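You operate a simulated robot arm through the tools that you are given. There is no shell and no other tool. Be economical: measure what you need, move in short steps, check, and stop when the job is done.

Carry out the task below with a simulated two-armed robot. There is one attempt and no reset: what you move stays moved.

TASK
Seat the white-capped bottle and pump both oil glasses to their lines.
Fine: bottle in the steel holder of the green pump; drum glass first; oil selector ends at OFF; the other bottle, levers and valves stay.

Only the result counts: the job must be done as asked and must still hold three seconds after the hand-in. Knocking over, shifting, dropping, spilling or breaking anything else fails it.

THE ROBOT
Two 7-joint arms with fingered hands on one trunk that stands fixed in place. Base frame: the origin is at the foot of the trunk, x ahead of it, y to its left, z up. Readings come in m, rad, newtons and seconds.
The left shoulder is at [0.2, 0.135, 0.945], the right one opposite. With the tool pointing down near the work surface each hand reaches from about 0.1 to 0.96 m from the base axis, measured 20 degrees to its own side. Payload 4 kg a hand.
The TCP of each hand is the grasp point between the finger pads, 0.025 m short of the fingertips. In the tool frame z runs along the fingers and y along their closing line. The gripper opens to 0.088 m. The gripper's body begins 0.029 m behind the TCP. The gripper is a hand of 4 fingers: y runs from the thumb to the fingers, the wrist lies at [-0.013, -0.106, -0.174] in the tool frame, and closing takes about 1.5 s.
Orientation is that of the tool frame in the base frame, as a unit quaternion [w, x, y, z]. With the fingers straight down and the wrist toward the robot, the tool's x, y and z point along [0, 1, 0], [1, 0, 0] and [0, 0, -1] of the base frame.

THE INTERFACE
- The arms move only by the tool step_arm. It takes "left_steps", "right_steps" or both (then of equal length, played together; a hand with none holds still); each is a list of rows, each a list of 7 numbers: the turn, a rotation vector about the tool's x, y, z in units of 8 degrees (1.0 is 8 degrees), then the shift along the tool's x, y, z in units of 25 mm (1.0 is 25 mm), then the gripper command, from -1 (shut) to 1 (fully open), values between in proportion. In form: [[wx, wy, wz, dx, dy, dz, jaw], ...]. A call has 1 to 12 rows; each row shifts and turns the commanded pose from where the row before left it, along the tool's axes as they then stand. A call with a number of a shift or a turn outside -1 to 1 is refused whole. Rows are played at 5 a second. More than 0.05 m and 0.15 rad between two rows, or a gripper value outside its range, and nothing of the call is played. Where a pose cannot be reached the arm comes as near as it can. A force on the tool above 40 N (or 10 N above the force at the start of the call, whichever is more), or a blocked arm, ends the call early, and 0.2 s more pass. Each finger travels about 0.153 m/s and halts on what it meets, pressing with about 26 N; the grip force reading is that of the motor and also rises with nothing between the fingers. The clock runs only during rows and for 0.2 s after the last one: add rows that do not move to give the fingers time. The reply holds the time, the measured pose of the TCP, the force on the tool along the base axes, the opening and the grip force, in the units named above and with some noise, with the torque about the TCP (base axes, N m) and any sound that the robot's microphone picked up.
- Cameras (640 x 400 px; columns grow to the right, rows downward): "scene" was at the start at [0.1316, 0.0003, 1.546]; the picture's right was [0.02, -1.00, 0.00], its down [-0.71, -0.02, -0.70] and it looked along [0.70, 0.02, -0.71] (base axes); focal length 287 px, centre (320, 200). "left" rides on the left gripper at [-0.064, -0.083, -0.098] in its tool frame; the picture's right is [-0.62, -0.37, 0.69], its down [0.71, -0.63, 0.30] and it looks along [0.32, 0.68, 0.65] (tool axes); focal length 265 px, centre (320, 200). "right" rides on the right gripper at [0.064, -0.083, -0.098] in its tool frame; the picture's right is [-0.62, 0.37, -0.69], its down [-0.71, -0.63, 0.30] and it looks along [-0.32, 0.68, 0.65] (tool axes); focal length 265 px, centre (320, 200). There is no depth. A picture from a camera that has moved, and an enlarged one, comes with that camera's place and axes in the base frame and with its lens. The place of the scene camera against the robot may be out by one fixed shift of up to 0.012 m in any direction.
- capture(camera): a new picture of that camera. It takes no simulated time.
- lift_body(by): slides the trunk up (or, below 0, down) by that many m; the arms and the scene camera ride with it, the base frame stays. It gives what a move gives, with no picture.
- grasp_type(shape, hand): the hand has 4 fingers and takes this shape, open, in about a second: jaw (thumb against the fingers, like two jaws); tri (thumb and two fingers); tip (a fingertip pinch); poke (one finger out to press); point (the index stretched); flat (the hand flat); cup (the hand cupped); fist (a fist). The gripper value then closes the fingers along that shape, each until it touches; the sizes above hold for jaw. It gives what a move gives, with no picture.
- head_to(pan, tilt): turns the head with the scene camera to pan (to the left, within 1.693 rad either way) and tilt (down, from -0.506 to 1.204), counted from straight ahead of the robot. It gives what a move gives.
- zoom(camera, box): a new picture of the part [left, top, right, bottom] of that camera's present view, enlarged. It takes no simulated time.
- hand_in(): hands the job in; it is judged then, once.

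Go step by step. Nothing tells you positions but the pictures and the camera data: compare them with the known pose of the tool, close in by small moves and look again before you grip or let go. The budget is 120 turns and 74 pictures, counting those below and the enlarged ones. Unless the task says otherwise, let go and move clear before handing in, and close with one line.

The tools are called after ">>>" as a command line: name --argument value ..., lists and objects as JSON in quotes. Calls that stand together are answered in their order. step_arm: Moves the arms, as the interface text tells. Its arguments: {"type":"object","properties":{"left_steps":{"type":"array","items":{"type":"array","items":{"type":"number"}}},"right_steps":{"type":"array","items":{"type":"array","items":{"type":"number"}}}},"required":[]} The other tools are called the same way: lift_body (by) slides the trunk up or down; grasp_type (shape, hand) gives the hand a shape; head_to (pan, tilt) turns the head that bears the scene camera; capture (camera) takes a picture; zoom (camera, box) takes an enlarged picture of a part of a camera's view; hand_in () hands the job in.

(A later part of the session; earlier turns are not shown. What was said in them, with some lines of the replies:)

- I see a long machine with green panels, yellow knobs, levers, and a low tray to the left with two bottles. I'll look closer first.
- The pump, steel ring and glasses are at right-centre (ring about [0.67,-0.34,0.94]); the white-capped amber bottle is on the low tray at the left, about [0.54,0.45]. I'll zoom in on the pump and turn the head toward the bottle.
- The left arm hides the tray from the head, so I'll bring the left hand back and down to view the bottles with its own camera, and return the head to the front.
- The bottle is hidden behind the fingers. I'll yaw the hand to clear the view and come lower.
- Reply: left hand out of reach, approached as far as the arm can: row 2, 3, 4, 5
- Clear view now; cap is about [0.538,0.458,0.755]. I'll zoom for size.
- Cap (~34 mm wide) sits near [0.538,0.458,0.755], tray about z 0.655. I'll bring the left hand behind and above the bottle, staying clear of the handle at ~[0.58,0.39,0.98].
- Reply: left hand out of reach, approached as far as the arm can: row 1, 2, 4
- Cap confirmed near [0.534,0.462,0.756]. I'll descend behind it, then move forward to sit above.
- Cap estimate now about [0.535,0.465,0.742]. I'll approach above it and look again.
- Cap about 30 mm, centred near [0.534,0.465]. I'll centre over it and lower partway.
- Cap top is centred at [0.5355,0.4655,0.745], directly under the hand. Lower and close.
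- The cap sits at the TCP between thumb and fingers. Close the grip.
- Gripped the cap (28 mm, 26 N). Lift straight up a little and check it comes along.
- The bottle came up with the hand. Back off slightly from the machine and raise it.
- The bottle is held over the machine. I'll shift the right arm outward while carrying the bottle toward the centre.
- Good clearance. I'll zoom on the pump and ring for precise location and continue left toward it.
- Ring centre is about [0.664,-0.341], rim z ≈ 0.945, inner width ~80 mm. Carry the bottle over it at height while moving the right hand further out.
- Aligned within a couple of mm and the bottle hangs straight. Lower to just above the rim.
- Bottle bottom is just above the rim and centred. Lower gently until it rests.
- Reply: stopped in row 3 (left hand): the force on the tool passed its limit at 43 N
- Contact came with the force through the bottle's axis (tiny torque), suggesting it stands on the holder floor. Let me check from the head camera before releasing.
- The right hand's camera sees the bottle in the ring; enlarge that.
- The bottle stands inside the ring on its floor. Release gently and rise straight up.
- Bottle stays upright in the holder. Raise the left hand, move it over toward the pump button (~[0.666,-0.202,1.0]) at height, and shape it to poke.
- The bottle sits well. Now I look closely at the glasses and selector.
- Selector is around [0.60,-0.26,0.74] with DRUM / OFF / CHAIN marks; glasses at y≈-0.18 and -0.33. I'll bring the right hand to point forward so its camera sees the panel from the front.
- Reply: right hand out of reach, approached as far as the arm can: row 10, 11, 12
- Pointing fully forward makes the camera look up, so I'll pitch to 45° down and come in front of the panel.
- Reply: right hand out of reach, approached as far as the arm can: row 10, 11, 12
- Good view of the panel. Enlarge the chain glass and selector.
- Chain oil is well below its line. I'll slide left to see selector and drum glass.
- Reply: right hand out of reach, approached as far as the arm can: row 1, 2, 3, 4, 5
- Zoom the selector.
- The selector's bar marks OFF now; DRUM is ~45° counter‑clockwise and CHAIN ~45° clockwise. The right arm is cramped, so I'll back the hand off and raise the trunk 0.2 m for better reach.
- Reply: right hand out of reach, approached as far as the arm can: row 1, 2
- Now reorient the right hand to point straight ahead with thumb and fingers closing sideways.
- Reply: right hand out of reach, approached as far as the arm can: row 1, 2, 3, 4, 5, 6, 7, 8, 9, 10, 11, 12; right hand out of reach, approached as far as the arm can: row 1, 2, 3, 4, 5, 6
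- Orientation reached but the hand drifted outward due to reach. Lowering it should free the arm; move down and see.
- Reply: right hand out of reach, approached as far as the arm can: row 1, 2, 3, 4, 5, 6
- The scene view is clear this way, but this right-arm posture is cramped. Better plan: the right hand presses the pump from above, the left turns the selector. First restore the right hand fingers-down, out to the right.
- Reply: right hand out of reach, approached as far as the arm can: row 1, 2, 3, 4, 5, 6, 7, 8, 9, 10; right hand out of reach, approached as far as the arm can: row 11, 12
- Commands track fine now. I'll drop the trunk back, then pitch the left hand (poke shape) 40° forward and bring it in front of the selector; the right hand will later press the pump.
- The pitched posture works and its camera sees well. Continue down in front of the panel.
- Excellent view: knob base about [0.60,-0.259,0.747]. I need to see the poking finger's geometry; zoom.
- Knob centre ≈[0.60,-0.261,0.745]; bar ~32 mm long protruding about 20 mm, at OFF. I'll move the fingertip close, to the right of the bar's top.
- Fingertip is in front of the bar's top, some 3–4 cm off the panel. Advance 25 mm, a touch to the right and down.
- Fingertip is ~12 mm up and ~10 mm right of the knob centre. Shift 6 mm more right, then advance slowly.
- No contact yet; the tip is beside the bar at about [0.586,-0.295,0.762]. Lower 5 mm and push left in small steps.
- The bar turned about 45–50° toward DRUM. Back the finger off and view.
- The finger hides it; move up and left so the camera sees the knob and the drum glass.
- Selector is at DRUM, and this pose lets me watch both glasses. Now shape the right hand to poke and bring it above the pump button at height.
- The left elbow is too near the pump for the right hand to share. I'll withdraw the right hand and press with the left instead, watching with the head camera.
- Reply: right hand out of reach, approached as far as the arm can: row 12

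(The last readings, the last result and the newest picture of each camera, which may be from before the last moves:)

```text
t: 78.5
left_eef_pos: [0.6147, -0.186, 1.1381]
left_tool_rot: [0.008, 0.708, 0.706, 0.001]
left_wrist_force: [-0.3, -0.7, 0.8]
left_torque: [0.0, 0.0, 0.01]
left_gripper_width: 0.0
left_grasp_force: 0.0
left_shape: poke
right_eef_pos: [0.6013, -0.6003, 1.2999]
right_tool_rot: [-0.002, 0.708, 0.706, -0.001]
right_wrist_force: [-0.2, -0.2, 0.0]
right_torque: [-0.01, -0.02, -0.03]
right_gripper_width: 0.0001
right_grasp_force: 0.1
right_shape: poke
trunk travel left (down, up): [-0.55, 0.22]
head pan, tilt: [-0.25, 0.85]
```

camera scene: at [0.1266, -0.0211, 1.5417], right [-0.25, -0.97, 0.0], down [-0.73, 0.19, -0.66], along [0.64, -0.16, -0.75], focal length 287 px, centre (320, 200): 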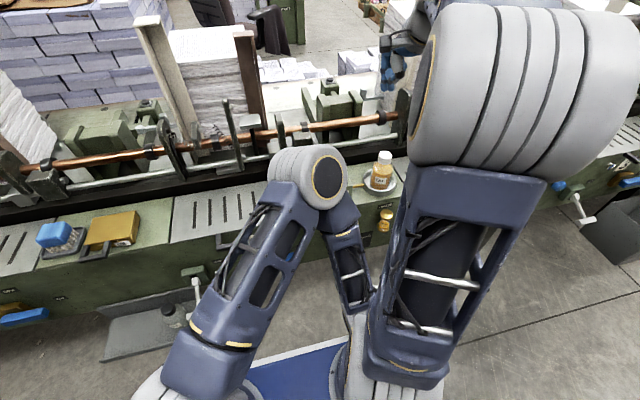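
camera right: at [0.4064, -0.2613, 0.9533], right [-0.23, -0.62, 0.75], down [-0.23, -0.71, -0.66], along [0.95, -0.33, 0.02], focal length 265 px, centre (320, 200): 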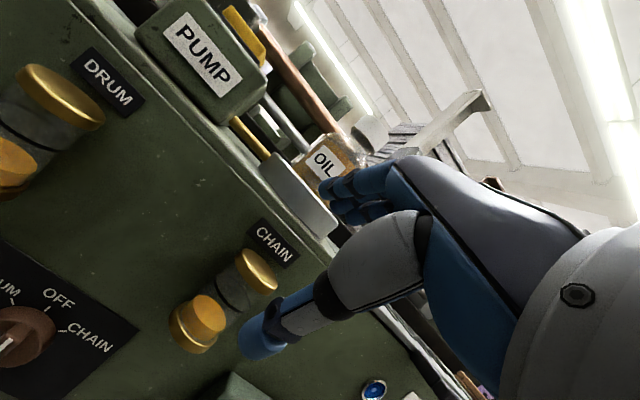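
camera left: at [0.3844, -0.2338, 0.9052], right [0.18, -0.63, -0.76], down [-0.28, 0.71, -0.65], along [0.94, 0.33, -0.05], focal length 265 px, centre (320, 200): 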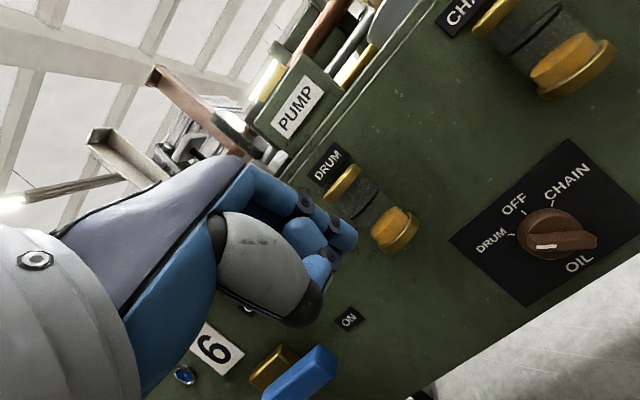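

Move over the button and lower to about 1–2 cm above, then look.

>>> step_arm --left_steps '[[0, 0, 0, 0, 1, 0, 1], [0, 0, 0, 0, 1, 0.5, 1], [0, 0, 0, 0, 0, 1, 1], [0, 0, 0, 0, 0, 1, 1], [0, 0, 0, 0, 0, 1, 1], [0, 0, 0, 0, 0, 0.5, 1]]'

>>> zoom --camera "left" --box '[260, 160, 480, 320]'

```text
t: 79.9
left_eef_pos: [0.6691, -0.1865, 1.038]
left_tool_rot: [0.009, 0.707, 0.708, 0.001]
left_wrist_force: [-0.1, 0.8, -0.7]
left_torque: [0.03, 0.02, 0.0]
left_gripper_width: 0.0
left_grasp_force: 0.0
left_shape: poke
right_eef_pos: [0.6018, -0.6017, 1.2999]
right_tool_rot: [-0.001, 0.708, 0.706, -0.001]
right_wrist_force: [0.0, -0.4, -0.3]
right_torque: [0.03, 0.02, -0.01]
right_gripper_width: 0.0
right_grasp_force: 0.1
right_shape: poke
trunk travel left (down, up): [-0.55, 0.22]
head pan, tilt: [-0.25, 0.85]
```

```text
2.50 times, centred on (370, 240) of left
camera zoom: at [0.5827, -0.2495, 1.1365], right [-0.36, -0.63, -0.69], down [-0.63, 0.71, -0.32], along [0.69, 0.32, -0.65], focal length 664 px, centre (195, 100)
```

zoom: 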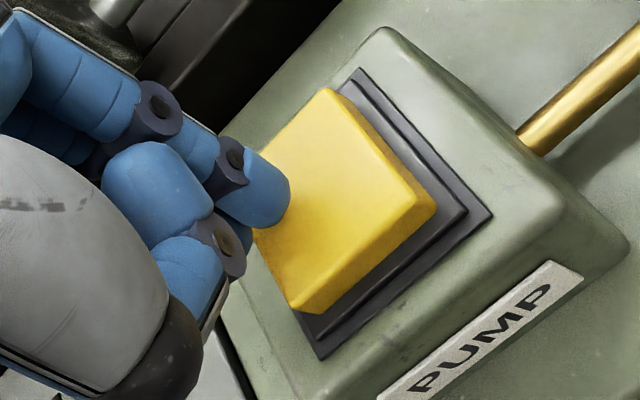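

Fingertip is right over the button, ~2 cm above. One test press: down ~28 mm and back up.

>>> step_arm --left_steps '[[0, 0, 0, 0, 0, 0.5, 1], [0, 0, 0, 0, 0, 0.4, 1], [0, 0, 0, 0, 0, 0.25, 1], [0, 0, 0, 0, 0, -0.6, 1], [0, 0, 0, 0, 0, -0.55, 1]]'

>>> zoom --camera "scene" --box '[320, 195, 410, 260]'

```text
t: 81.1
left_eef_pos: [0.6654, -0.1862, 1.0358]
left_tool_rot: [0.006, 0.707, 0.708, 0.001]
left_wrist_force: [-0.2, 1.1, 0.3]
left_torque: [0.01, 0.01, 0.0]
left_gripper_width: 0.0
left_grasp_force: 0.1
left_shape: poke
right_eef_pos: [0.6019, -0.6015, 1.2993]
right_tool_rot: [-0.002, 0.708, 0.706, -0.001]
right_wrist_force: [-0.6, 0.2, 0.4]
right_torque: [0.04, -0.02, 0.0]
right_gripper_width: 0.0001
right_grasp_force: 0.1
right_shape: poke
trunk travel left (down, up): [-0.55, 0.22]
head pan, tilt: [-0.25, 0.85]
heard: click
```

```text
6.15 times, centred on (365, 228) of scene
camera zoom: at [0.1266, -0.021, 1.5412], right [-0.25, -0.97, 0.0], down [-0.73, 0.19, -0.66], along [0.64, -0.16, -0.75], focal length 1764 px, centre (43, 31)
```

zoom: 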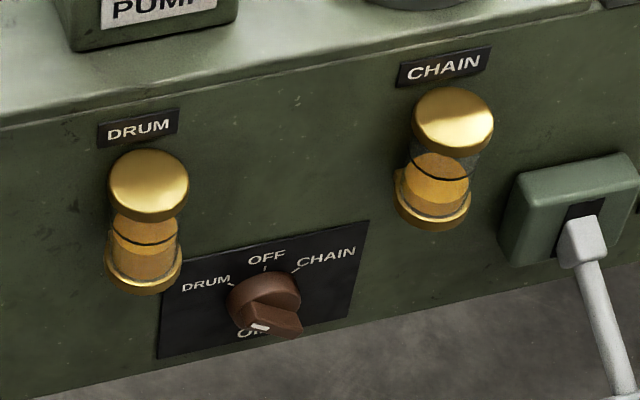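

A click was heard. Zoom tightly on the drum glass to read the level.

>>> zoom --camera "scene" --box '[328, 212, 392, 244]'

```text
10.00 times, centred on (360, 228) of scene
camera zoom: at [0.1266, -0.021, 1.5412], right [-0.25, -0.97, 0.0], down [-0.73, 0.19, -0.66], along [0.64, -0.16, -0.75], focal length 2866 px, centre (-80, -80)
```

zoom: 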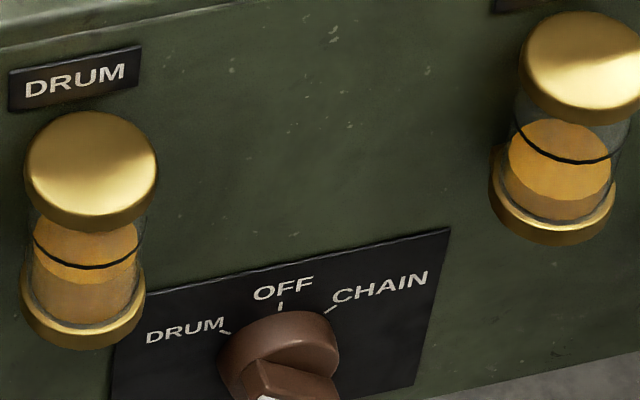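

One press raised the drum oil roughly halfway to its line. Press once more in the same way.

>>> step_arm --left_steps '[[0, 0, 0, 0, 0.1, 0.5, 1], [0, 0, 0, 0, 0, 0.4, 1], [0, 0, 0, 0, 0, 0.25, 1], [0, 0, 0, 0, 0, -0.6, 1], [0, 0, 0, 0, 0, -0.55, 1]]'

>>> zoom --camera "scene" --box '[328, 212, 392, 244]'

```text
t: 82.3
left_eef_pos: [0.6691, -0.1857, 1.0365]
left_tool_rot: [0.007, 0.707, 0.708, 0.002]
left_wrist_force: [0.6, -0.8, 1.2]
left_torque: [0.03, 0.02, -0.02]
left_gripper_width: 0.0
left_grasp_force: 0.1
left_shape: poke
right_eef_pos: [0.6018, -0.6018, 1.2999]
right_tool_rot: [-0.002, 0.708, 0.706, 0.0]
right_wrist_force: [0.3, 0.4, 0.0]
right_torque: [0.01, 0.02, -0.03]
right_gripper_width: 0.0
right_grasp_force: 0.0
right_shape: poke
trunk travel left (down, up): [-0.55, 0.22]
head pan, tilt: [-0.25, 0.85]
heard: click
```

```text
10.00 times, centred on (360, 228) of scene
camera zoom: at [0.1267, -0.021, 1.5413], right [-0.25, -0.97, 0.0], down [-0.73, 0.19, -0.66], along [0.64, -0.16, -0.75], focal length 2866 px, centre (-80, -80)
```

zoom: 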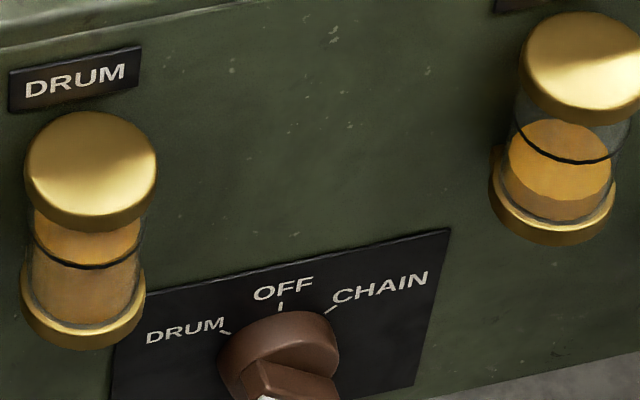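

Drum oil now meets its line. Return the left hand to the front of the panel and verify from there.

>>> step_arm --left_steps '[[0, 0, 0, 0, 0, -1, 1], [0, 0, 0, 0, 0, -1, 1], [0, 0, 0, 0, 0, -1, 1], [0, 0, 0, 0, -1, -1, 1], [0, 0, 0, 0, -1, 0, 1], [-1, 0, 0, 0.2, 0, 0, 1], [-1, 0, 0, 0.2, 0, 0, 1], [-1, 0, 0, 0.2, 0, 0, 1], [-1, 0, 0, 0, 0, 0, 1], [-1, 0, 0, 0, 0, 0, 1]]'

>>> step_arm --left_steps '[[0, 0, 0, 0, -0.95, 0, 1], [0, 0, 0, 0, -0.95, 0, 1], [0, 0, 0, 0, -0.95, 0, 1], [0, 0, 0, 0, -0.95, 0, 1], [0, 0, 0, 0, -0.86, 0.71, 1], [0, 0, 0, 0, -0.86, 0.71, 1], [0, 0, 0, 0, -0.86, 0.71, 1], [0, 0, 0, 0, -0.86, 0.71, 1], [0, 0, 0, 0, -0.86, 0.71, 1], [0, 0, 0, 0, -0.86, 0.71, 1], [0, 0, 0, 0, -0.86, 0.71, 1]]'

>>> zoom --camera "left" --box '[300, 130, 620, 310]'

```text
t: 84.5
left_eef_pos: [0.6186, -0.1708, 1.1373]
left_tool_rot: [0.252, 0.661, 0.664, 0.243]
left_wrist_force: [-0.6, -0.2, -0.5]
left_torque: [0.0, -0.02, -0.02]
left_gripper_width: 0.0001
left_grasp_force: 0.1
left_shape: poke
right_eef_pos: [0.6013, -0.6005, 1.3002]
right_tool_rot: [-0.002, 0.708, 0.706, 0.0]
right_wrist_force: [-1.9, -0.2, 0.2]
right_torque: [-0.01, -0.04, 0.03]
right_gripper_width: 0.0001
right_grasp_force: 0.1
right_shape: poke
trunk travel left (down, up): [-0.55, 0.22]
head pan, tilt: [-0.25, 0.85]
```

```text
t: 86.9
left_eef_pos: [0.5122, -0.1727, 0.8813]
left_tool_rot: [0.25, 0.661, 0.664, 0.243]
left_wrist_force: [-0.7, -0.7, 0.6]
left_torque: [-0.05, -0.01, -0.01]
left_gripper_width: 0.0001
left_grasp_force: 0.1
left_shape: poke
right_eef_pos: [0.6018, -0.6019, 1.2995]
right_tool_rot: [-0.002, 0.708, 0.707, 0.0]
right_wrist_force: [0.1, 0.4, -0.4]
right_torque: [-0.02, 0.0, 0.0]
right_gripper_width: 0.0001
right_grasp_force: 0.1
right_shape: poke
trunk travel left (down, up): [-0.55, 0.22]
head pan, tilt: [-0.25, 0.85]
```

```text
2.00 times, centred on (460, 220) of left
camera zoom: at [0.3849, -0.2373, 0.9041], right [0.17, -0.63, -0.76], down [-0.28, 0.71, -0.65], along [0.94, 0.32, -0.05], focal length 531 px, centre (40, 160)
```

zoom: 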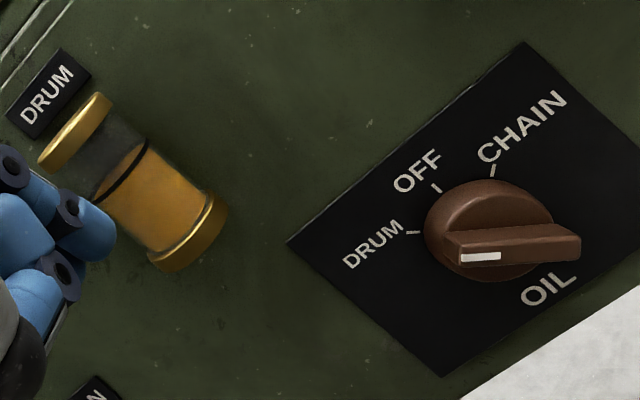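

Drum level is right at its line. For CHAIN I'll push the bar's lower end leftward (turning it clockwise), approaching from the right of the lower end.

>>> step_arm --left_steps '[[0, 0, 0, -0.84, -0.48, 0.55, 1], [0, 0, 0, -0.84, -0.48, 0.55, 1], [0, 0, 0, -0.84, -0.48, 0.55, 1], [0, 0, 0, -0.84, -0.48, 0.55, 1], [0, 0, 0, -0.84, -0.48, 0.55, 1], [0, 0, 0, -0.84, -0.48, 0.55, 1], [0, 0, 0, 0, 0.45, 0.765, 1], [0, 0, 0, 0, 0.45, 0.765, 1]]'

>>> zoom --camera "left" --box '[290, 160, 450, 300]'

```text
t: 88.7
left_eef_pos: [0.5525, -0.3009, 0.7594]
left_tool_rot: [0.249, 0.662, 0.664, 0.243]
left_wrist_force: [0.0, -0.6, 0.1]
left_torque: [-0.02, 0.02, -0.01]
left_gripper_width: 0.0
left_grasp_force: 0.0
left_shape: poke
right_eef_pos: [0.6022, -0.6022, 1.2992]
right_tool_rot: [-0.002, 0.708, 0.706, 0.0]
right_wrist_force: [0.1, 0.1, 0.7]
right_torque: [-0.01, -0.03, -0.01]
right_gripper_width: 0.0001
right_grasp_force: 0.1
right_shape: poke
trunk travel left (down, up): [-0.55, 0.22]
head pan, tilt: [-0.25, 0.85]
```

```text
2.86 times, centred on (370, 230) of left
camera zoom: at [0.4252, -0.3646, 0.7804], right [0.17, -0.63, -0.76], down [-0.28, 0.71, -0.65], along [0.94, 0.32, -0.05], focal length 758 px, centre (177, 114)
```

zoom: 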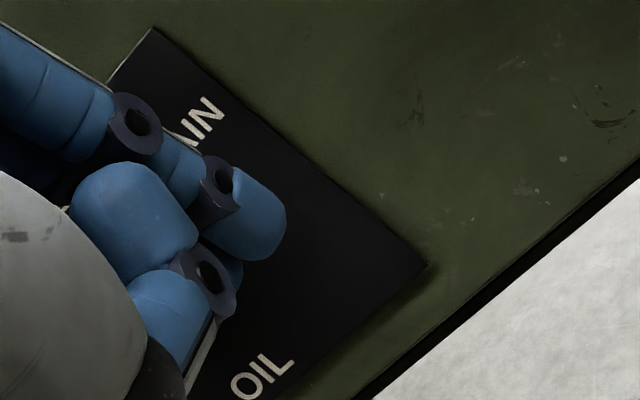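

Clear. Advance the last bit and push left ~29 mm.

>>> step_arm --left_steps '[[0, 0, 0, 0, 0.4, 0.72, 1], [0, 0, 0, 0.25, 0, 0, 1], [0, 0, 0, 0.25, 0, 0, 1], [0, 0, 0, 0.25, 0, 0, 1], [0, 0, 0, 0.2, 0, 0, 1], [0, 0, 0, 0.2, 0, 0, 1]]'

>>> zoom --camera "left" --box '[290, 160, 450, 300]'

```text
t: 90.1
left_eef_pos: [0.5726, -0.2753, 0.7516]
left_tool_rot: [0.251, 0.664, 0.662, 0.24]
left_wrist_force: [0.0, -26.9, -7.3]
left_torque: [-0.42, 0.14, -0.37]
left_gripper_width: 0.0001
left_grasp_force: 0.0
left_shape: poke
right_eef_pos: [0.6014, -0.6025, 1.2988]
right_tool_rot: [-0.002, 0.708, 0.707, -0.001]
right_wrist_force: [-0.7, 0.6, -0.2]
right_torque: [0.01, -0.02, -0.02]
right_gripper_width: 0.0
right_grasp_force: 0.0
right_shape: poke
trunk travel left (down, up): [-0.55, 0.22]
head pan, tilt: [-0.25, 0.85]
```

```text
2.86 times, centred on (370, 230) of left
camera zoom: at [0.4443, -0.3384, 0.7747], right [0.17, -0.63, -0.76], down [-0.27, 0.71, -0.65], along [0.95, 0.32, -0.06], focal length 758 px, centre (177, 114)
```

zoom: 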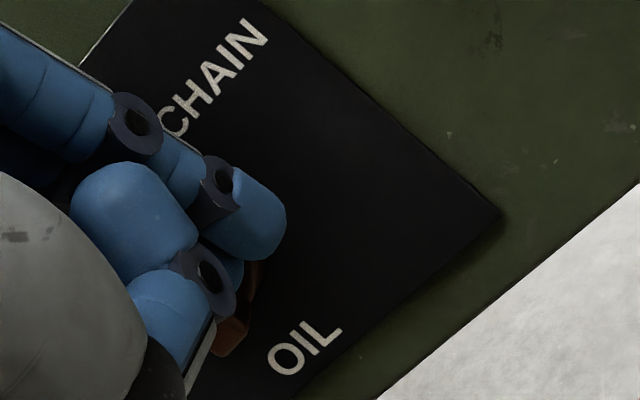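

The bar has passed OFF toward CHAIN but the finger is jamming (27 N). Back off and look at it; I'll finish from the upper-left side.

>>> step_arm --left_steps '[[0, 0, 0, -0.5, 0, 0, 1], [0, 0, 0, 0, -0.5, -0.5, 1], [0, 0, 0, 0, -0.5, -0.6, 1], [0, 0, 0, 0.5, 0.5, -0.7, 1], [0, 0, 0, 1, 0.5, -0.7, 1], [0, 0, 0, 1, 0.3, -0.4, 1]]'

>>> capture --camera "left"

```text
t: 91.5
left_eef_pos: [0.5328, -0.2196, 0.8116]
left_tool_rot: [0.249, 0.661, 0.665, 0.243]
left_wrist_force: [-0.2, -0.2, -0.1]
left_torque: [0.03, 0.0, 0.02]
left_gripper_width: 0.0
left_grasp_force: 0.1
left_shape: poke
right_eef_pos: [0.6011, -0.6014, 1.2997]
right_tool_rot: [-0.002, 0.708, 0.706, -0.001]
right_wrist_force: [-0.1, -0.1, 1.0]
right_torque: [0.0, 0.02, 0.02]
right_gripper_width: 0.0
right_grasp_force: 0.0
right_shape: poke
trunk travel left (down, up): [-0.55, 0.22]
head pan, tilt: [-0.25, 0.85]
```

```text
12 pictures are left
camera left: at [0.4057, -0.2837, 0.8334], right [0.17, -0.63, -0.76], down [-0.28, 0.71, -0.65], along [0.94, 0.32, -0.05], focal length 265 px, centre (320, 200)
```

left: 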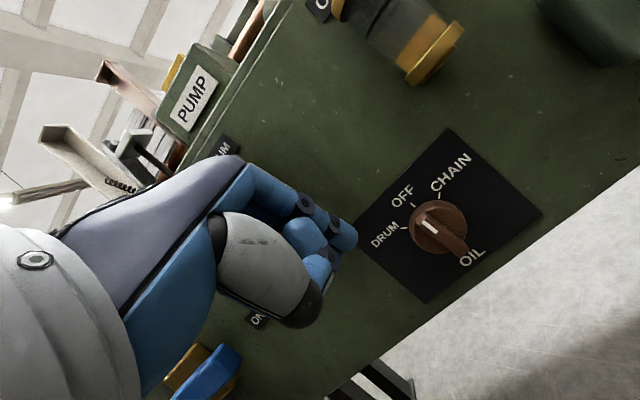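

It snapped to OFF, so there are detents. Now mirror my first push: finger left of the bar's top, push right toward CHAIN.

>>> step_arm --left_steps '[[0, 0, 0, -0.95, 0, 0, 1], [0, 0, 0, 0, 0.07, 0.77, 1], [0, 0, 0, 0, 0.07, 0.77, 1], [0, 0, 0, 0, 0.07, 0.77, 1]]'

>>> zoom --camera "left" --box '[290, 160, 450, 300]'

```text
t: 92.7
left_eef_pos: [0.5763, -0.2462, 0.778]
left_tool_rot: [0.258, 0.658, 0.663, 0.246]
left_wrist_force: [-5.8, 4.4, 19.1]
left_torque: [-0.16, -0.19, 0.02]
left_gripper_width: 0.0002
left_grasp_force: 0.0
left_shape: poke
right_eef_pos: [0.6018, -0.6009, 1.3008]
right_tool_rot: [-0.002, 0.708, 0.706, -0.001]
right_wrist_force: [0.1, -1.0, 0.5]
right_torque: [-0.05, -0.01, -0.01]
right_gripper_width: 0.0001
right_grasp_force: 0.0
right_shape: poke
trunk travel left (down, up): [-0.55, 0.22]
head pan, tilt: [-0.25, 0.85]
stopped in row 4 (left hand): the force on the tool passed its limit at 42 N (the readings are from after the stop); the commanded pose is now the measured one
```

```text
2.86 times, centred on (370, 230) of left
camera zoom: at [0.4482, -0.3098, 0.7978], right [0.19, -0.63, -0.75], down [-0.27, 0.7, -0.66], along [0.94, 0.33, -0.04], focal length 758 px, centre (177, 114)
```

zoom: 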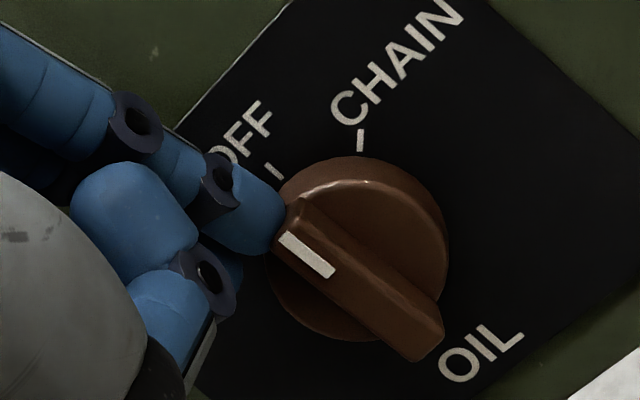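

The fingertip landed on the bar's top-left corner. Back off slightly, go 10 mm further left and lower, then push right.

>>> step_arm --left_steps '[[0, 0, 0, 0, 0, -0.4, 1], [0, 0, 0, 0.45, 0, 0, 1], [0, 0, 0, 0, -0.25, 0.65, 1], [0, 0, 0, -0.2, 0, 0, 1], [0, 0, 0, -0.2, 0, 0, 1], [0, 0, 0, -0.2, 0, 0, 1]]'

>>> zoom --camera "left" --box '[290, 160, 450, 300]'

```text
t: 94.1
left_eef_pos: [0.5753, -0.2483, 0.7663]
left_tool_rot: [0.255, 0.659, 0.664, 0.245]
left_wrist_force: [-0.7, 6.3, 5.3]
left_torque: [0.03, -0.06, 0.09]
left_gripper_width: 0.0004
left_grasp_force: 0.0
left_shape: poke
right_eef_pos: [0.6015, -0.6002, 1.2998]
right_tool_rot: [-0.003, 0.708, 0.706, -0.002]
right_wrist_force: [-0.8, 0.7, 0.7]
right_torque: [0.01, 0.01, -0.01]
right_gripper_width: 0.0001
right_grasp_force: 0.1
right_shape: poke
trunk travel left (down, up): [-0.55, 0.22]
head pan, tilt: [-0.25, 0.85]
```

```text
2.86 times, centred on (370, 230) of left
camera zoom: at [0.448, -0.3128, 0.7872], right [0.18, -0.63, -0.75], down [-0.27, 0.7, -0.66], along [0.94, 0.33, -0.04], focal length 758 px, centre (177, 114)
```

zoom: 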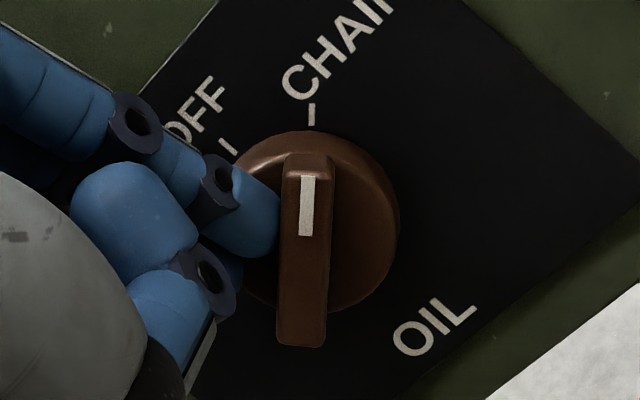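

The mark lines up with the CHAIN tick. Back off and return the left hand to the pump button by the known path.

>>> step_arm --left_steps '[[0, 0, 0, 0.25, 0, 0, 1], [0, 0, 0, 0, -0.75, -0.66, 1], [0, 0, 0, 0, -0.75, -0.66, 1], [0, 0, 0, 0, -0.75, -0.66, 1], [0, 0, 0, 0.5, 0.6, -0.7, 1], [0, 0, 0, 0.7, 0.6, -0.7, 1], [0, 0, 0, 0.7, 0.6, -0.7, 1], [0, 0, 0, 0.7, 0.6, -0.7, 1], [0, 0, 0, 0, 0.6, -0.7, 1]]'

>>> step_arm --left_steps '[[0, 0, 0, 0, 0.86, -0.71, 1], [0, 0, 0, 0, 0.86, -0.71, 1], [0, 0, 0, 0, 0.86, -0.71, 1], [0, 0, 0, 0, 0.86, -0.71, 1], [0, 0, 0, 0, 0.86, -0.71, 1], [0, 0, 0, 0, 0.86, -0.71, 1], [0, 0, 0, 0, 0.86, -0.71, 1], [0, 0, 0, 0, 0.95, 0, 1], [0, 0, 0, 0, 0.95, 0, 1], [0, 0, 0, 0, 0.95, 0, 1], [0, 0, 0, 0, 0.95, 0, 1]]'

>>> step_arm --left_steps '[[1, 0, 0, 0, 0, 0, 1], [1, 0, 0, 0, 0, 0, 1], [1, 0, 0, 0, 0, 0, 1], [1, 0, 0, 0, 0, 0, 1], [1, 0, 0, 0, 0, 0, 1]]'

```text
t: 96.1
left_eef_pos: [0.5124, -0.173, 0.8835]
left_tool_rot: [0.258, 0.645, 0.673, 0.255]
left_wrist_force: [-0.3, 0.4, -0.1]
left_torque: [0.01, -0.01, 0.0]
left_gripper_width: 0.0001
left_grasp_force: 0.2
left_shape: poke
right_eef_pos: [0.6023, -0.6014, 1.3002]
right_tool_rot: [-0.002, 0.708, 0.706, -0.001]
right_wrist_force: [-0.2, -0.8, -0.2]
right_torque: [0.0, 0.0, -0.01]
right_gripper_width: 0.0
right_grasp_force: 0.0
right_shape: poke
trunk travel left (down, up): [-0.55, 0.22]
head pan, tilt: [-0.25, 0.85]
```

```text
t: 98.5
left_eef_pos: [0.5993, -0.172, 1.1375]
left_tool_rot: [0.255, 0.659, 0.664, 0.245]
left_wrist_force: [-0.8, 0.2, 0.0]
left_torque: [-0.02, -0.01, -0.01]
left_gripper_width: 0.0001
left_grasp_force: 0.1
left_shape: poke
right_eef_pos: [0.6024, -0.6003, 1.3005]
right_tool_rot: [-0.001, 0.707, 0.707, 0.0]
right_wrist_force: [-0.3, -0.1, 0.6]
right_torque: [0.01, 0.0, 0.01]
right_gripper_width: 0.0
right_grasp_force: 0.1
right_shape: poke
trunk travel left (down, up): [-0.55, 0.22]
head pan, tilt: [-0.25, 0.85]
```

```text
t: 99.7
left_eef_pos: [0.5999, -0.1729, 1.1368]
left_tool_rot: [0.014, 0.707, 0.707, 0.002]
left_wrist_force: [0.0, 0.5, -1.3]
left_torque: [0.03, 0.04, 0.01]
left_gripper_width: 0.0
left_grasp_force: 0.1
left_shape: poke
right_eef_pos: [0.6019, -0.6003, 1.2989]
right_tool_rot: [-0.002, 0.708, 0.707, -0.001]
right_wrist_force: [0.3, -0.2, -1.0]
right_torque: [-0.03, 0.01, 0.02]
right_gripper_width: 0.0001
right_grasp_force: 0.0
right_shape: poke
trunk travel left (down, up): [-0.55, 0.22]
head pan, tilt: [-0.25, 0.85]
```

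Position over the button.

>>> step_arm --left_steps '[[0, 0, 0, -0.2, 0.9, 0, 1], [0, 0, 0, -0.3, 0.9, 0.2, 1], [0, 0, 0, 0, 0.9, 0.6, 1], [0, 0, 0, 0, 0, 1, 1], [0, 0, 0, 0, 0, 1, 1], [0, 0, 0, 0, 0, 1, 1], [0, 0, 0, 0, 0, 0.2, 1]]'

>>> zoom --camera "scene" --box '[328, 205, 404, 247]'

```text
t: 101.3
left_eef_pos: [0.6695, -0.1857, 1.0361]
left_tool_rot: [0.014, 0.707, 0.707, 0.003]
left_wrist_force: [-0.2, 0.0, -0.4]
left_torque: [-0.03, -0.01, -0.01]
left_gripper_width: 0.0
left_grasp_force: 0.0
left_shape: poke
right_eef_pos: [0.6017, -0.6008, 1.299]
right_tool_rot: [-0.003, 0.709, 0.706, -0.001]
right_wrist_force: [0.4, 0.0, -0.5]
right_torque: [0.02, 0.02, 0.0]
right_gripper_width: 0.0001
right_grasp_force: 0.0
right_shape: poke
trunk travel left (down, up): [-0.55, 0.22]
head pan, tilt: [-0.25, 0.85]
```

```text
8.42 times, centred on (366, 226) of scene
camera zoom: at [0.1266, -0.0209, 1.5417], right [-0.25, -0.97, 0.0], down [-0.73, 0.19, -0.66], along [0.64, -0.16, -0.75], focal length 2414 px, centre (-67, -19)
```

zoom: 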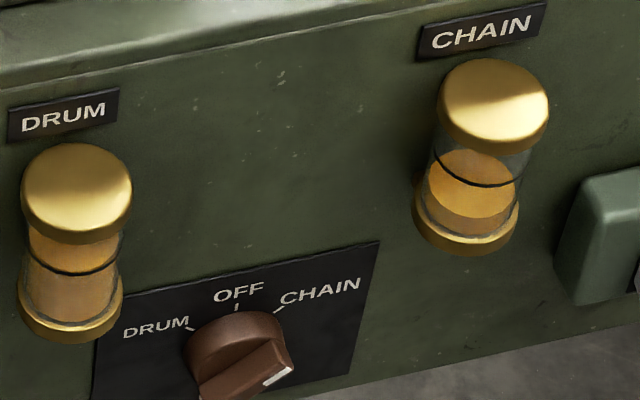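

Selector at CHAIN. Press once, then look.

>>> step_arm --left_steps '[[0, 0, 0, 0, 0, 0.5, 1], [0, 0, 0, 0, 0, 0.4, 1], [0, 0, 0, 0, 0, 0.25, 1], [0, 0, 0, 0, 0, -0.6, 1], [0, 0, 0, 0, 0, -0.55, 1]]'

>>> zoom --camera "scene" --box '[328, 205, 404, 247]'

```text
t: 102.5
left_eef_pos: [0.6701, -0.1863, 1.0366]
left_tool_rot: [0.011, 0.707, 0.707, 0.003]
left_wrist_force: [-0.2, -0.1, 0.5]
left_torque: [0.06, 0.0, 0.03]
left_gripper_width: 0.0
left_grasp_force: 0.1
left_shape: poke
right_eef_pos: [0.6023, -0.6014, 1.2992]
right_tool_rot: [-0.002, 0.708, 0.706, 0.0]
right_wrist_force: [-0.5, 0.3, -0.2]
right_torque: [0.01, 0.0, 0.03]
right_gripper_width: 0.0
right_grasp_force: 0.1
right_shape: poke
trunk travel left (down, up): [-0.55, 0.22]
head pan, tilt: [-0.25, 0.85]
heard: click
```

```text
8.42 times, centred on (366, 226) of scene
camera zoom: at [0.1267, -0.0211, 1.5412], right [-0.25, -0.97, 0.0], down [-0.73, 0.19, -0.66], along [0.64, -0.16, -0.75], focal length 2414 px, centre (-67, -19)
```

zoom: 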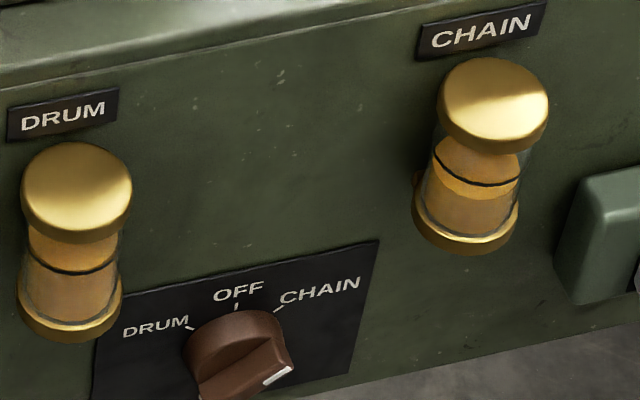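

The same state the drum glass had after its first press; press once more.

>>> step_arm --left_steps '[[0, 0, 0, 0, 0, 0.5, 1], [0, 0, 0, 0, 0, 0.4, 1], [0, 0, 0, 0, 0, 0.25, 1], [0, 0, 0, 0, 0, -0.6, 1], [0, 0, 0, 0, 0, -0.55, 1]]'

>>> zoom --camera "scene" --box '[328, 205, 404, 247]'

```text
t: 103.7
left_eef_pos: [0.6694, -0.1873, 1.0363]
left_tool_rot: [0.012, 0.707, 0.707, 0.003]
left_wrist_force: [0.9, -1.2, -0.2]
left_torque: [-0.03, 0.01, -0.03]
left_gripper_width: 0.0
left_grasp_force: 0.1
left_shape: poke
right_eef_pos: [0.602, -0.5996, 1.2994]
right_tool_rot: [-0.002, 0.707, 0.707, -0.001]
right_wrist_force: [0.2, 0.3, 1.1]
right_torque: [0.01, 0.01, -0.01]
right_gripper_width: 0.0
right_grasp_force: 0.0
right_shape: poke
trunk travel left (down, up): [-0.55, 0.22]
head pan, tilt: [-0.25, 0.85]
heard: click
```

```text
8.42 times, centred on (366, 226) of scene
camera zoom: at [0.1267, -0.021, 1.5412], right [-0.25, -0.97, 0.0], down [-0.73, 0.19, -0.66], along [0.64, -0.16, -0.75], focal length 2414 px, centre (-67, -19)
```

zoom: 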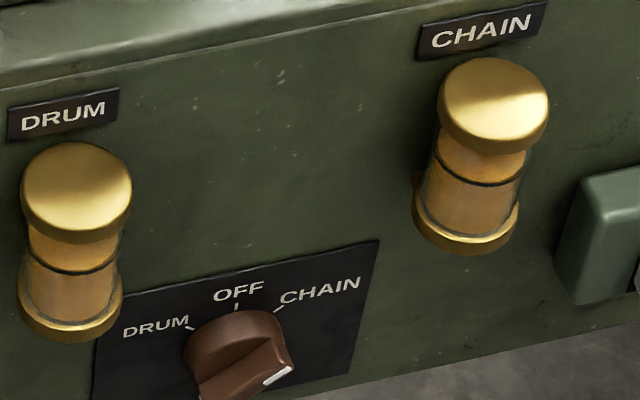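

Both glasses are at their lines. Now return to the selector to set OFF.

>>> step_arm --left_steps '[[0, 0, 0, 0, 0, -1, 1], [0, 0, 0, 0, 0, -1, 1], [0, 0, 0, 0, 0, -1, 1], [0, 0, 0, 0, -1, -1, 1], [0, 0, 0, 0, -1, 0, 1], [-1, 0, 0, 0.2, 0, 0, 1], [-1, 0, 0, 0.2, 0, 0, 1], [-1, 0, 0, 0.2, 0, 0, 1], [-1, 0, 0, 0, 0, 0, 1], [-1, 0, 0, 0, 0, 0, 1]]'

>>> step_arm --left_steps '[[0, 0, 0, 0, -0.95, 0, 1], [0, 0, 0, 0, -0.95, 0, 1], [0, 0, 0, 0, -0.95, 0, 1], [0, 0, 0, 0, -0.95, 0, 1], [0, 0, 0, 0, -0.86, 0.71, 1], [0, 0, 0, 0, -0.86, 0.71, 1], [0, 0, 0, 0, -0.86, 0.71, 1], [0, 0, 0, 0, -0.86, 0.71, 1], [0, 0, 0, 0, -0.86, 0.71, 1], [0, 0, 0, 0, -0.86, 0.71, 1], [0, 0, 0, 0, -0.86, 0.71, 1]]'

>>> step_arm --left_steps '[[0, 0, 0, -0.85, -0.4, 0.46, 1], [0, 0, 0, -0.85, -0.4, 0.46, 1], [0, 0, 0, -0.85, -0.4, 0.46, 1], [0, 0, 0, -0.85, -0.4, 0.46, 1], [0, 0, 0, -0.85, -0.4, 0.46, 1], [0, 0, 0, -0.85, -0.4, 0.46, 1]]'

```text
t: 105.9
left_eef_pos: [0.6179, -0.1706, 1.1378]
left_tool_rot: [0.256, 0.659, 0.663, 0.246]
left_wrist_force: [-0.6, 0.7, -0.6]
left_torque: [0.03, -0.02, -0.01]
left_gripper_width: 0.0
left_grasp_force: 0.0
left_shape: poke
right_eef_pos: [0.6018, -0.6012, 1.3002]
right_tool_rot: [-0.002, 0.708, 0.707, -0.001]
right_wrist_force: [0.4, 0.1, 0.0]
right_torque: [-0.02, -0.01, 0.0]
right_gripper_width: 0.0
right_grasp_force: 0.0
right_shape: poke
trunk travel left (down, up): [-0.55, 0.22]
head pan, tilt: [-0.25, 0.85]
```

```text
t: 108.3
left_eef_pos: [0.5146, -0.1731, 0.8812]
left_tool_rot: [0.255, 0.659, 0.664, 0.245]
left_wrist_force: [-0.9, 0.3, 0.3]
left_torque: [0.0, 0.01, -0.01]
left_gripper_width: 0.0001
left_grasp_force: 0.1
left_shape: poke
right_eef_pos: [0.6015, -0.6008, 1.3001]
right_tool_rot: [-0.001, 0.708, 0.706, 0.0]
right_wrist_force: [-0.5, 0.7, 0.2]
right_torque: [0.0, -0.03, -0.03]
right_gripper_width: 0.0002
right_grasp_force: 0.1
right_shape: poke
trunk travel left (down, up): [-0.55, 0.22]
head pan, tilt: [-0.25, 0.85]
```

```text
t: 109.7
left_eef_pos: [0.515, -0.3027, 0.7917]
left_tool_rot: [0.254, 0.66, 0.663, 0.244]
left_wrist_force: [0.4, -0.2, -1.0]
left_torque: [0.0, 0.03, 0.0]
left_gripper_width: 0.0
left_grasp_force: 0.1
left_shape: poke
right_eef_pos: [0.6017, -0.6008, 1.3011]
right_tool_rot: [-0.002, 0.708, 0.706, -0.001]
right_wrist_force: [0.4, -0.1, 0.2]
right_torque: [0.0, -0.02, -0.01]
right_gripper_width: 0.0
right_grasp_force: 0.0
right_shape: poke
trunk travel left (down, up): [-0.55, 0.22]
head pan, tilt: [-0.25, 0.85]
```

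Advance to the right side of the bar's top.

>>> step_arm --left_steps '[[0, 0, 0, 0.15, 0.42, 0.72, 1], [0, 0, 0, 0, 0.42, 0.72, 1], [0, 0, 0, 0, 0.42, 0.72, 1]]'

>>> zoom --camera "left" --box '[290, 160, 450, 300]'

```text
t: 110.5
left_eef_pos: [0.5749, -0.2988, 0.77]
left_tool_rot: [0.254, 0.659, 0.664, 0.245]
left_wrist_force: [-0.2, 0.3, 0.2]
left_torque: [0.02, 0.0, 0.01]
left_gripper_width: 0.0
left_grasp_force: 0.1
left_shape: poke
right_eef_pos: [0.6017, -0.6017, 1.3001]
right_tool_rot: [-0.002, 0.707, 0.707, 0.0]
right_wrist_force: [-0.4, -0.2, 0.0]
right_torque: [-0.03, -0.03, 0.03]
right_gripper_width: 0.0
right_grasp_force: 0.0
right_shape: poke
trunk travel left (down, up): [-0.55, 0.22]
head pan, tilt: [-0.25, 0.85]
```

```text
2.86 times, centred on (370, 230) of left
camera zoom: at [0.4469, -0.3628, 0.7911], right [0.18, -0.63, -0.75], down [-0.27, 0.7, -0.66], along [0.94, 0.32, -0.04], focal length 758 px, centre (177, 114)
```

zoom: 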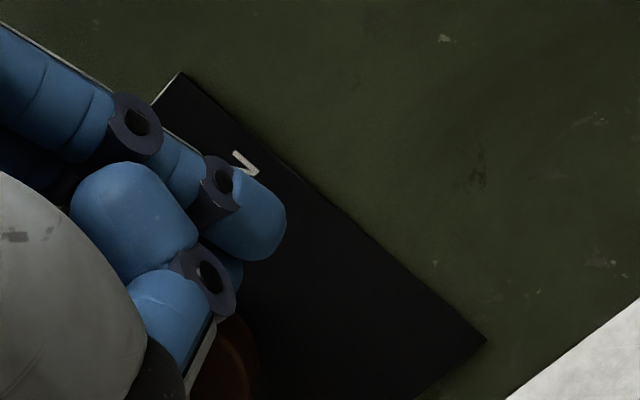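

Push left 20 mm, watching force, then look.

>>> step_arm --left_steps '[[0, 0, 0, 0.2, 0, 0, 1], [0, 0, 0, 0.2, 0, 0, 1], [0, 0, 0, 0.2, 0, 0, 1], [0, 0, 0, 0.2, 0, 0, 1]]'

>>> zoom --camera "left" --box '[290, 160, 450, 300]'

```text
t: 111.5
left_eef_pos: [0.5745, -0.284, 0.7745]
left_tool_rot: [0.26, 0.66, 0.661, 0.243]
left_wrist_force: [-6.3, -22.8, 18.2]
left_torque: [-0.28, -0.21, -0.36]
left_gripper_width: 0.0
left_grasp_force: 0.0
left_shape: poke
right_eef_pos: [0.6024, -0.6017, 1.3006]
right_tool_rot: [-0.001, 0.707, 0.707, -0.001]
right_wrist_force: [-0.5, 0.3, -1.1]
right_torque: [0.02, -0.01, 0.01]
right_gripper_width: 0.0
right_grasp_force: 0.0
right_shape: poke
trunk travel left (down, up): [-0.55, 0.22]
head pan, tilt: [-0.25, 0.85]
```

```text
2.86 times, centred on (370, 230) of left
camera zoom: at [0.446, -0.3467, 0.7957], right [0.18, -0.64, -0.75], down [-0.26, 0.7, -0.66], along [0.95, 0.32, -0.04], focal length 758 px, centre (177, 114)
```

zoom: 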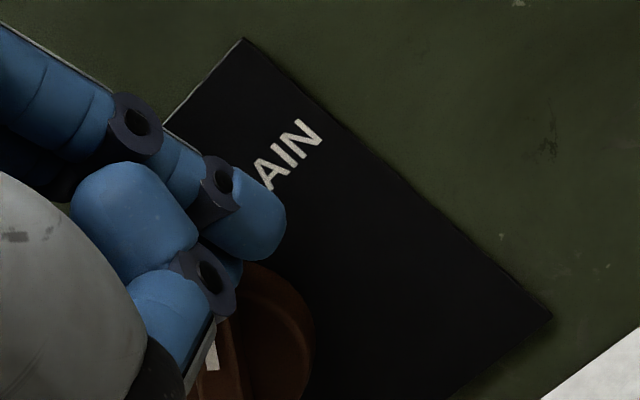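

The finger is pressing on the knob rim, not turning it (still CHAIN). I'll back out and instead push the bar's lower end rightward from its left side, which is clear of the finger body.

>>> step_arm --left_steps '[[0, 0, 0, -0.4, 0, 0, 1], [0, 0, 0, 0, -0.75, -0.66, 1], [0, 0, 0, 0, -0.75, -0.66, 1], [0, 0, 0, 0.8, -0.14, 0.16, 1], [0, 0, 0, 0.8, -0.14, 0.16, 1], [0, 0, 0, 0.8, -0.14, 0.16, 1]]'

```text
t: 112.9
left_eef_pos: [0.5259, -0.2315, 0.7539]
left_tool_rot: [0.255, 0.66, 0.663, 0.245]
left_wrist_force: [-0.1, -0.6, -0.3]
left_torque: [0.01, 0.02, 0.0]
left_gripper_width: 0.0
left_grasp_force: 0.1
left_shape: poke
right_eef_pos: [0.5997, -0.6006, 1.2991]
right_tool_rot: [-0.001, 0.708, 0.706, 0.0]
right_wrist_force: [0.2, -0.1, 0.5]
right_torque: [0.07, 0.0, 0.02]
right_gripper_width: 0.0
right_grasp_force: 0.1
right_shape: poke
trunk travel left (down, up): [-0.55, 0.22]
head pan, tilt: [-0.25, 0.85]
```

>>> step_arm --left_steps '[[0, 0, 0, 0.1, 0.75, 0.66, 1], [0, 0, 0, 0, 0.72, 0.63, 1]]'

>>> zoom --camera "left" --box '[290, 140, 470, 300]'

```text
t: 113.5
left_eef_pos: [0.5758, -0.2288, 0.7551]
left_tool_rot: [0.255, 0.66, 0.664, 0.244]
left_wrist_force: [0.6, -1.5, -0.6]
left_torque: [-0.01, 0.02, -0.03]
left_gripper_width: 0.0002
left_grasp_force: 0.0
left_shape: poke
right_eef_pos: [0.6016, -0.6003, 1.2995]
right_tool_rot: [-0.002, 0.708, 0.706, -0.001]
right_wrist_force: [0.1, 0.2, 0.3]
right_torque: [0.02, 0.0, 0.03]
right_gripper_width: 0.0001
right_grasp_force: 0.0
right_shape: poke
trunk travel left (down, up): [-0.55, 0.22]
head pan, tilt: [-0.25, 0.85]
```

```text
2.50 times, centred on (380, 220) of left
camera zoom: at [0.4479, -0.2916, 0.776], right [0.18, -0.63, -0.75], down [-0.27, 0.7, -0.66], along [0.94, 0.32, -0.04], focal length 664 px, centre (170, 150)
```

zoom: 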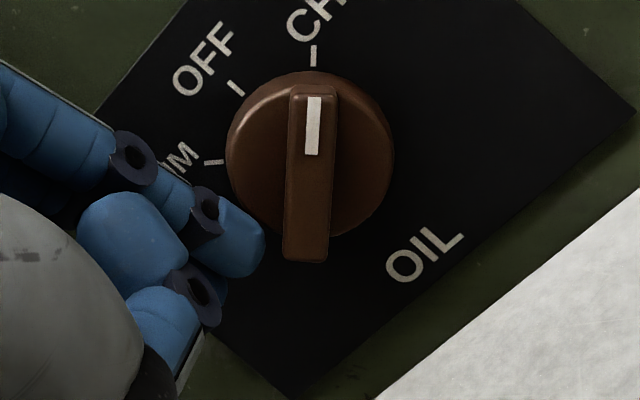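

The finger is ideally placed left of the bar's lower end. Push right-and-down ~18 mm to bring the mark to OFF.

>>> step_arm --left_steps '[[0, 0, 0, -0.09, -0.1, 0.115, 1], [0, 0, 0, -0.09, -0.1, 0.115, 1], [0, 0, 0, -0.09, -0.1, 0.115, 1], [0, 0, 0, -0.09, -0.1, 0.115, 1]]'

>>> zoom --camera "left" --box '[290, 140, 470, 300]'

```text
t: 114.5
left_eef_pos: [0.5753, -0.2359, 0.74]
left_tool_rot: [0.256, 0.659, 0.664, 0.244]
left_wrist_force: [0.1, 0.9, 0.0]
left_torque: [0.04, -0.01, -0.01]
left_gripper_width: 0.0001
left_grasp_force: 0.0
left_shape: poke
right_eef_pos: [0.6013, -0.6004, 1.301]
right_tool_rot: [-0.002, 0.708, 0.707, -0.001]
right_wrist_force: [0.3, -1.0, -0.7]
right_torque: [0.02, -0.01, -0.03]
right_gripper_width: 0.0
right_grasp_force: 0.0
right_shape: poke
trunk travel left (down, up): [-0.55, 0.22]
head pan, tilt: [-0.25, 0.85]
```

```text
2.50 times, centred on (380, 220) of left
camera zoom: at [0.4477, -0.2999, 0.7607], right [0.18, -0.63, -0.75], down [-0.27, 0.7, -0.66], along [0.94, 0.32, -0.04], focal length 664 px, centre (170, 150)
```

zoom: 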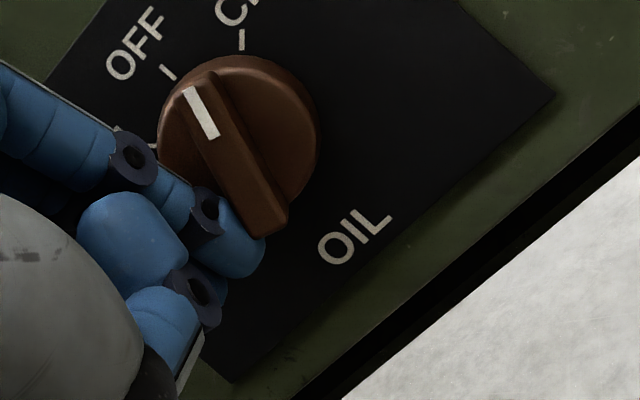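

About 28° done of ~42°. Push another ~5 mm in the same direction, then back off and check.

>>> step_arm --left_steps '[[0, 0, 0, -0.07, -0.05, 0.06, 1], [0, 0, 0, -0.07, -0.05, 0.06, 1], [0, 0, 0, 0, 0, 0, 1]]'

>>> zoom --camera "left" --box '[290, 140, 470, 300]'

```text
t: 115.3
left_eef_pos: [0.5759, -0.2404, 0.7363]
left_tool_rot: [0.254, 0.66, 0.664, 0.244]
left_wrist_force: [0.0, 1.5, 0.5]
left_torque: [-0.01, 0.0, 0.02]
left_gripper_width: 0.0
left_grasp_force: 0.0
left_shape: poke
right_eef_pos: [0.6028, -0.6006, 1.2997]
right_tool_rot: [-0.002, 0.708, 0.706, -0.001]
right_wrist_force: [-0.2, 0.1, 0.5]
right_torque: [-0.01, -0.01, -0.03]
right_gripper_width: 0.0
right_grasp_force: 0.1
right_shape: poke
trunk travel left (down, up): [-0.55, 0.22]
head pan, tilt: [-0.25, 0.85]
```

```text
2.50 times, centred on (380, 220) of left
camera zoom: at [0.4481, -0.3036, 0.7571], right [0.18, -0.63, -0.75], down [-0.27, 0.7, -0.66], along [0.94, 0.32, -0.04], focal length 664 px, centre (170, 150)
```

zoom: 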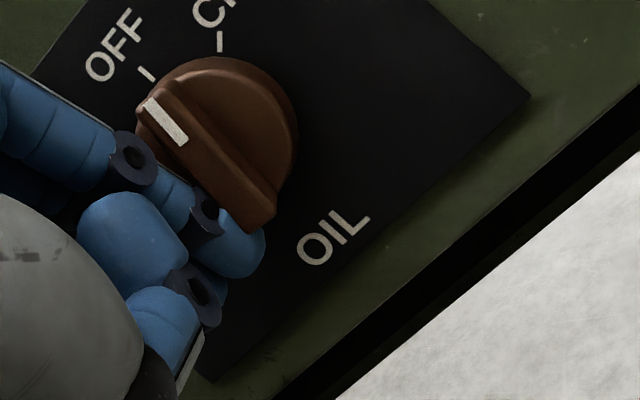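

The mark now aligns with OFF. Move the finger left off the bar, withdraw, and verify from the viewing pose.

>>> step_arm --left_steps '[[0, 0, 0, 0.25, 0, 0, 1], [0, 0, 0, 0, -0.75, -0.66, 1], [0, 0, 0, 0, -0.75, -0.66, 1], [0, 0, 0, 0, -0.75, -0.66, 1], [0, 0, 0, 0.3, 0.66, -0.75, 1], [0, 0, 0, 0.5, 0.66, -0.75, 1], [0, 0, 0, 0.6, 0.66, -0.75, 1], [0, 0, 0, 0.6, 0.66, -0.75, 1], [0, 0, 0, 0.5, 0.66, -0.75, 1], [0, 0, 0, 0, 0.66, -0.75, 1]]'

>>> capture --camera "left"

```text
t: 117.5
left_eef_pos: [0.5151, -0.1616, 0.8839]
left_tool_rot: [0.258, 0.644, 0.673, 0.256]
left_wrist_force: [-0.7, -0.3, 0.3]
left_torque: [0.01, 0.01, 0.02]
left_gripper_width: 0.0003
left_grasp_force: 0.0
left_shape: poke
right_eef_pos: [0.6027, -0.6006, 1.2997]
right_tool_rot: [-0.002, 0.707, 0.707, -0.001]
right_wrist_force: [0.6, -0.9, -0.3]
right_torque: [-0.03, -0.03, -0.04]
right_gripper_width: 0.0001
right_grasp_force: 0.1
right_shape: poke
trunk travel left (down, up): [-0.55, 0.22]
head pan, tilt: [-0.25, 0.85]
```

```text
1 pictures are left
camera left: at [0.3878, -0.2302, 0.9024], right [0.22, -0.62, -0.75], down [-0.28, 0.69, -0.66], along [0.93, 0.36, -0.02], focal length 265 px, centre (320, 200)
```

left: 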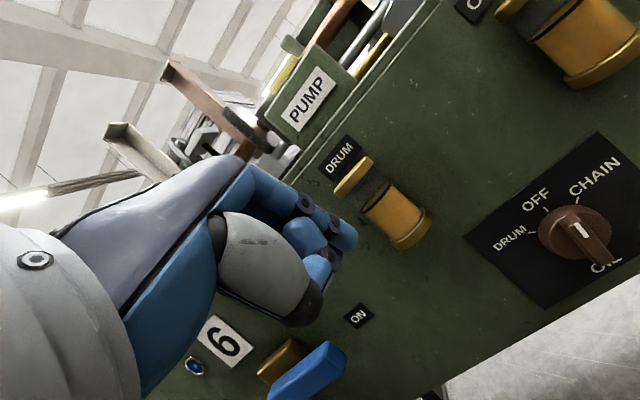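

Selector reads OFF, drum oil is at its line. Raise the left hand clear and take a last look.

>>> step_arm --left_steps '[[0, 0, 0, 0, 0.86, -0.71, 1], [0, 0, 0, 0, 0.86, -0.71, 1], [0, 0, 0, 0, 0.86, -0.71, 1], [0, 0, 0, 0, 0.86, -0.71, 1], [0, 0, 0, 0, 0.86, -0.71, 1], [0, 0, 0, 0, 0.86, -0.71, 1], [0, 0, 0, 0, 0.86, -0.71, 1], [0, 0, 0, 0.5, 0.9, 0, 1], [0, 0, 0, 0.5, 0.9, 0, 1], [0, 0, 0, 0.5, 0.9, 0, 1]]'

>>> zoom --camera "scene" --box '[300, 130, 460, 270]'

```text
t: 119.7
left_eef_pos: [0.5797, -0.1292, 1.1226]
left_tool_rot: [0.255, 0.66, 0.664, 0.245]
left_wrist_force: [-0.4, -0.4, -1.4]
left_torque: [-0.01, 0.04, 0.0]
left_gripper_width: 0.0001
left_grasp_force: 0.1
left_shape: poke
right_eef_pos: [0.603, -0.6014, 1.2997]
right_tool_rot: [-0.002, 0.707, 0.707, 0.0]
right_wrist_force: [0.1, -0.2, -0.1]
right_torque: [-0.02, 0.01, -0.01]
right_gripper_width: 0.0001
right_grasp_force: 0.0
right_shape: poke
trunk travel left (down, up): [-0.55, 0.22]
head pan, tilt: [-0.25, 0.85]
```

```text
2.86 times, centred on (380, 200) of scene
camera zoom: at [0.1266, -0.0211, 1.5417], right [-0.25, -0.97, 0.0], down [-0.73, 0.19, -0.66], along [0.64, -0.16, -0.75], focal length 819 px, centre (149, 200)
```

zoom: 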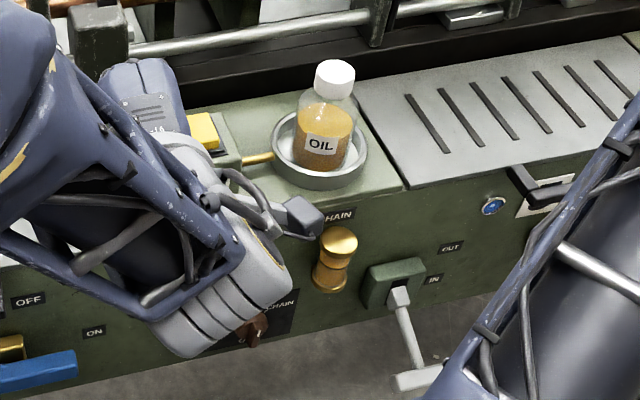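

The bottle stands in its holder, both glasses are at their lines, the selector is at OFF, and both hands are clear. Handing in.

>>> hand_in

```text
The job is handed in.
```

The white-capped bottle stands in the steel holder. The drum glass and then the chain glass were each pumped to their lines with two presses, and the selector is back at OFF.
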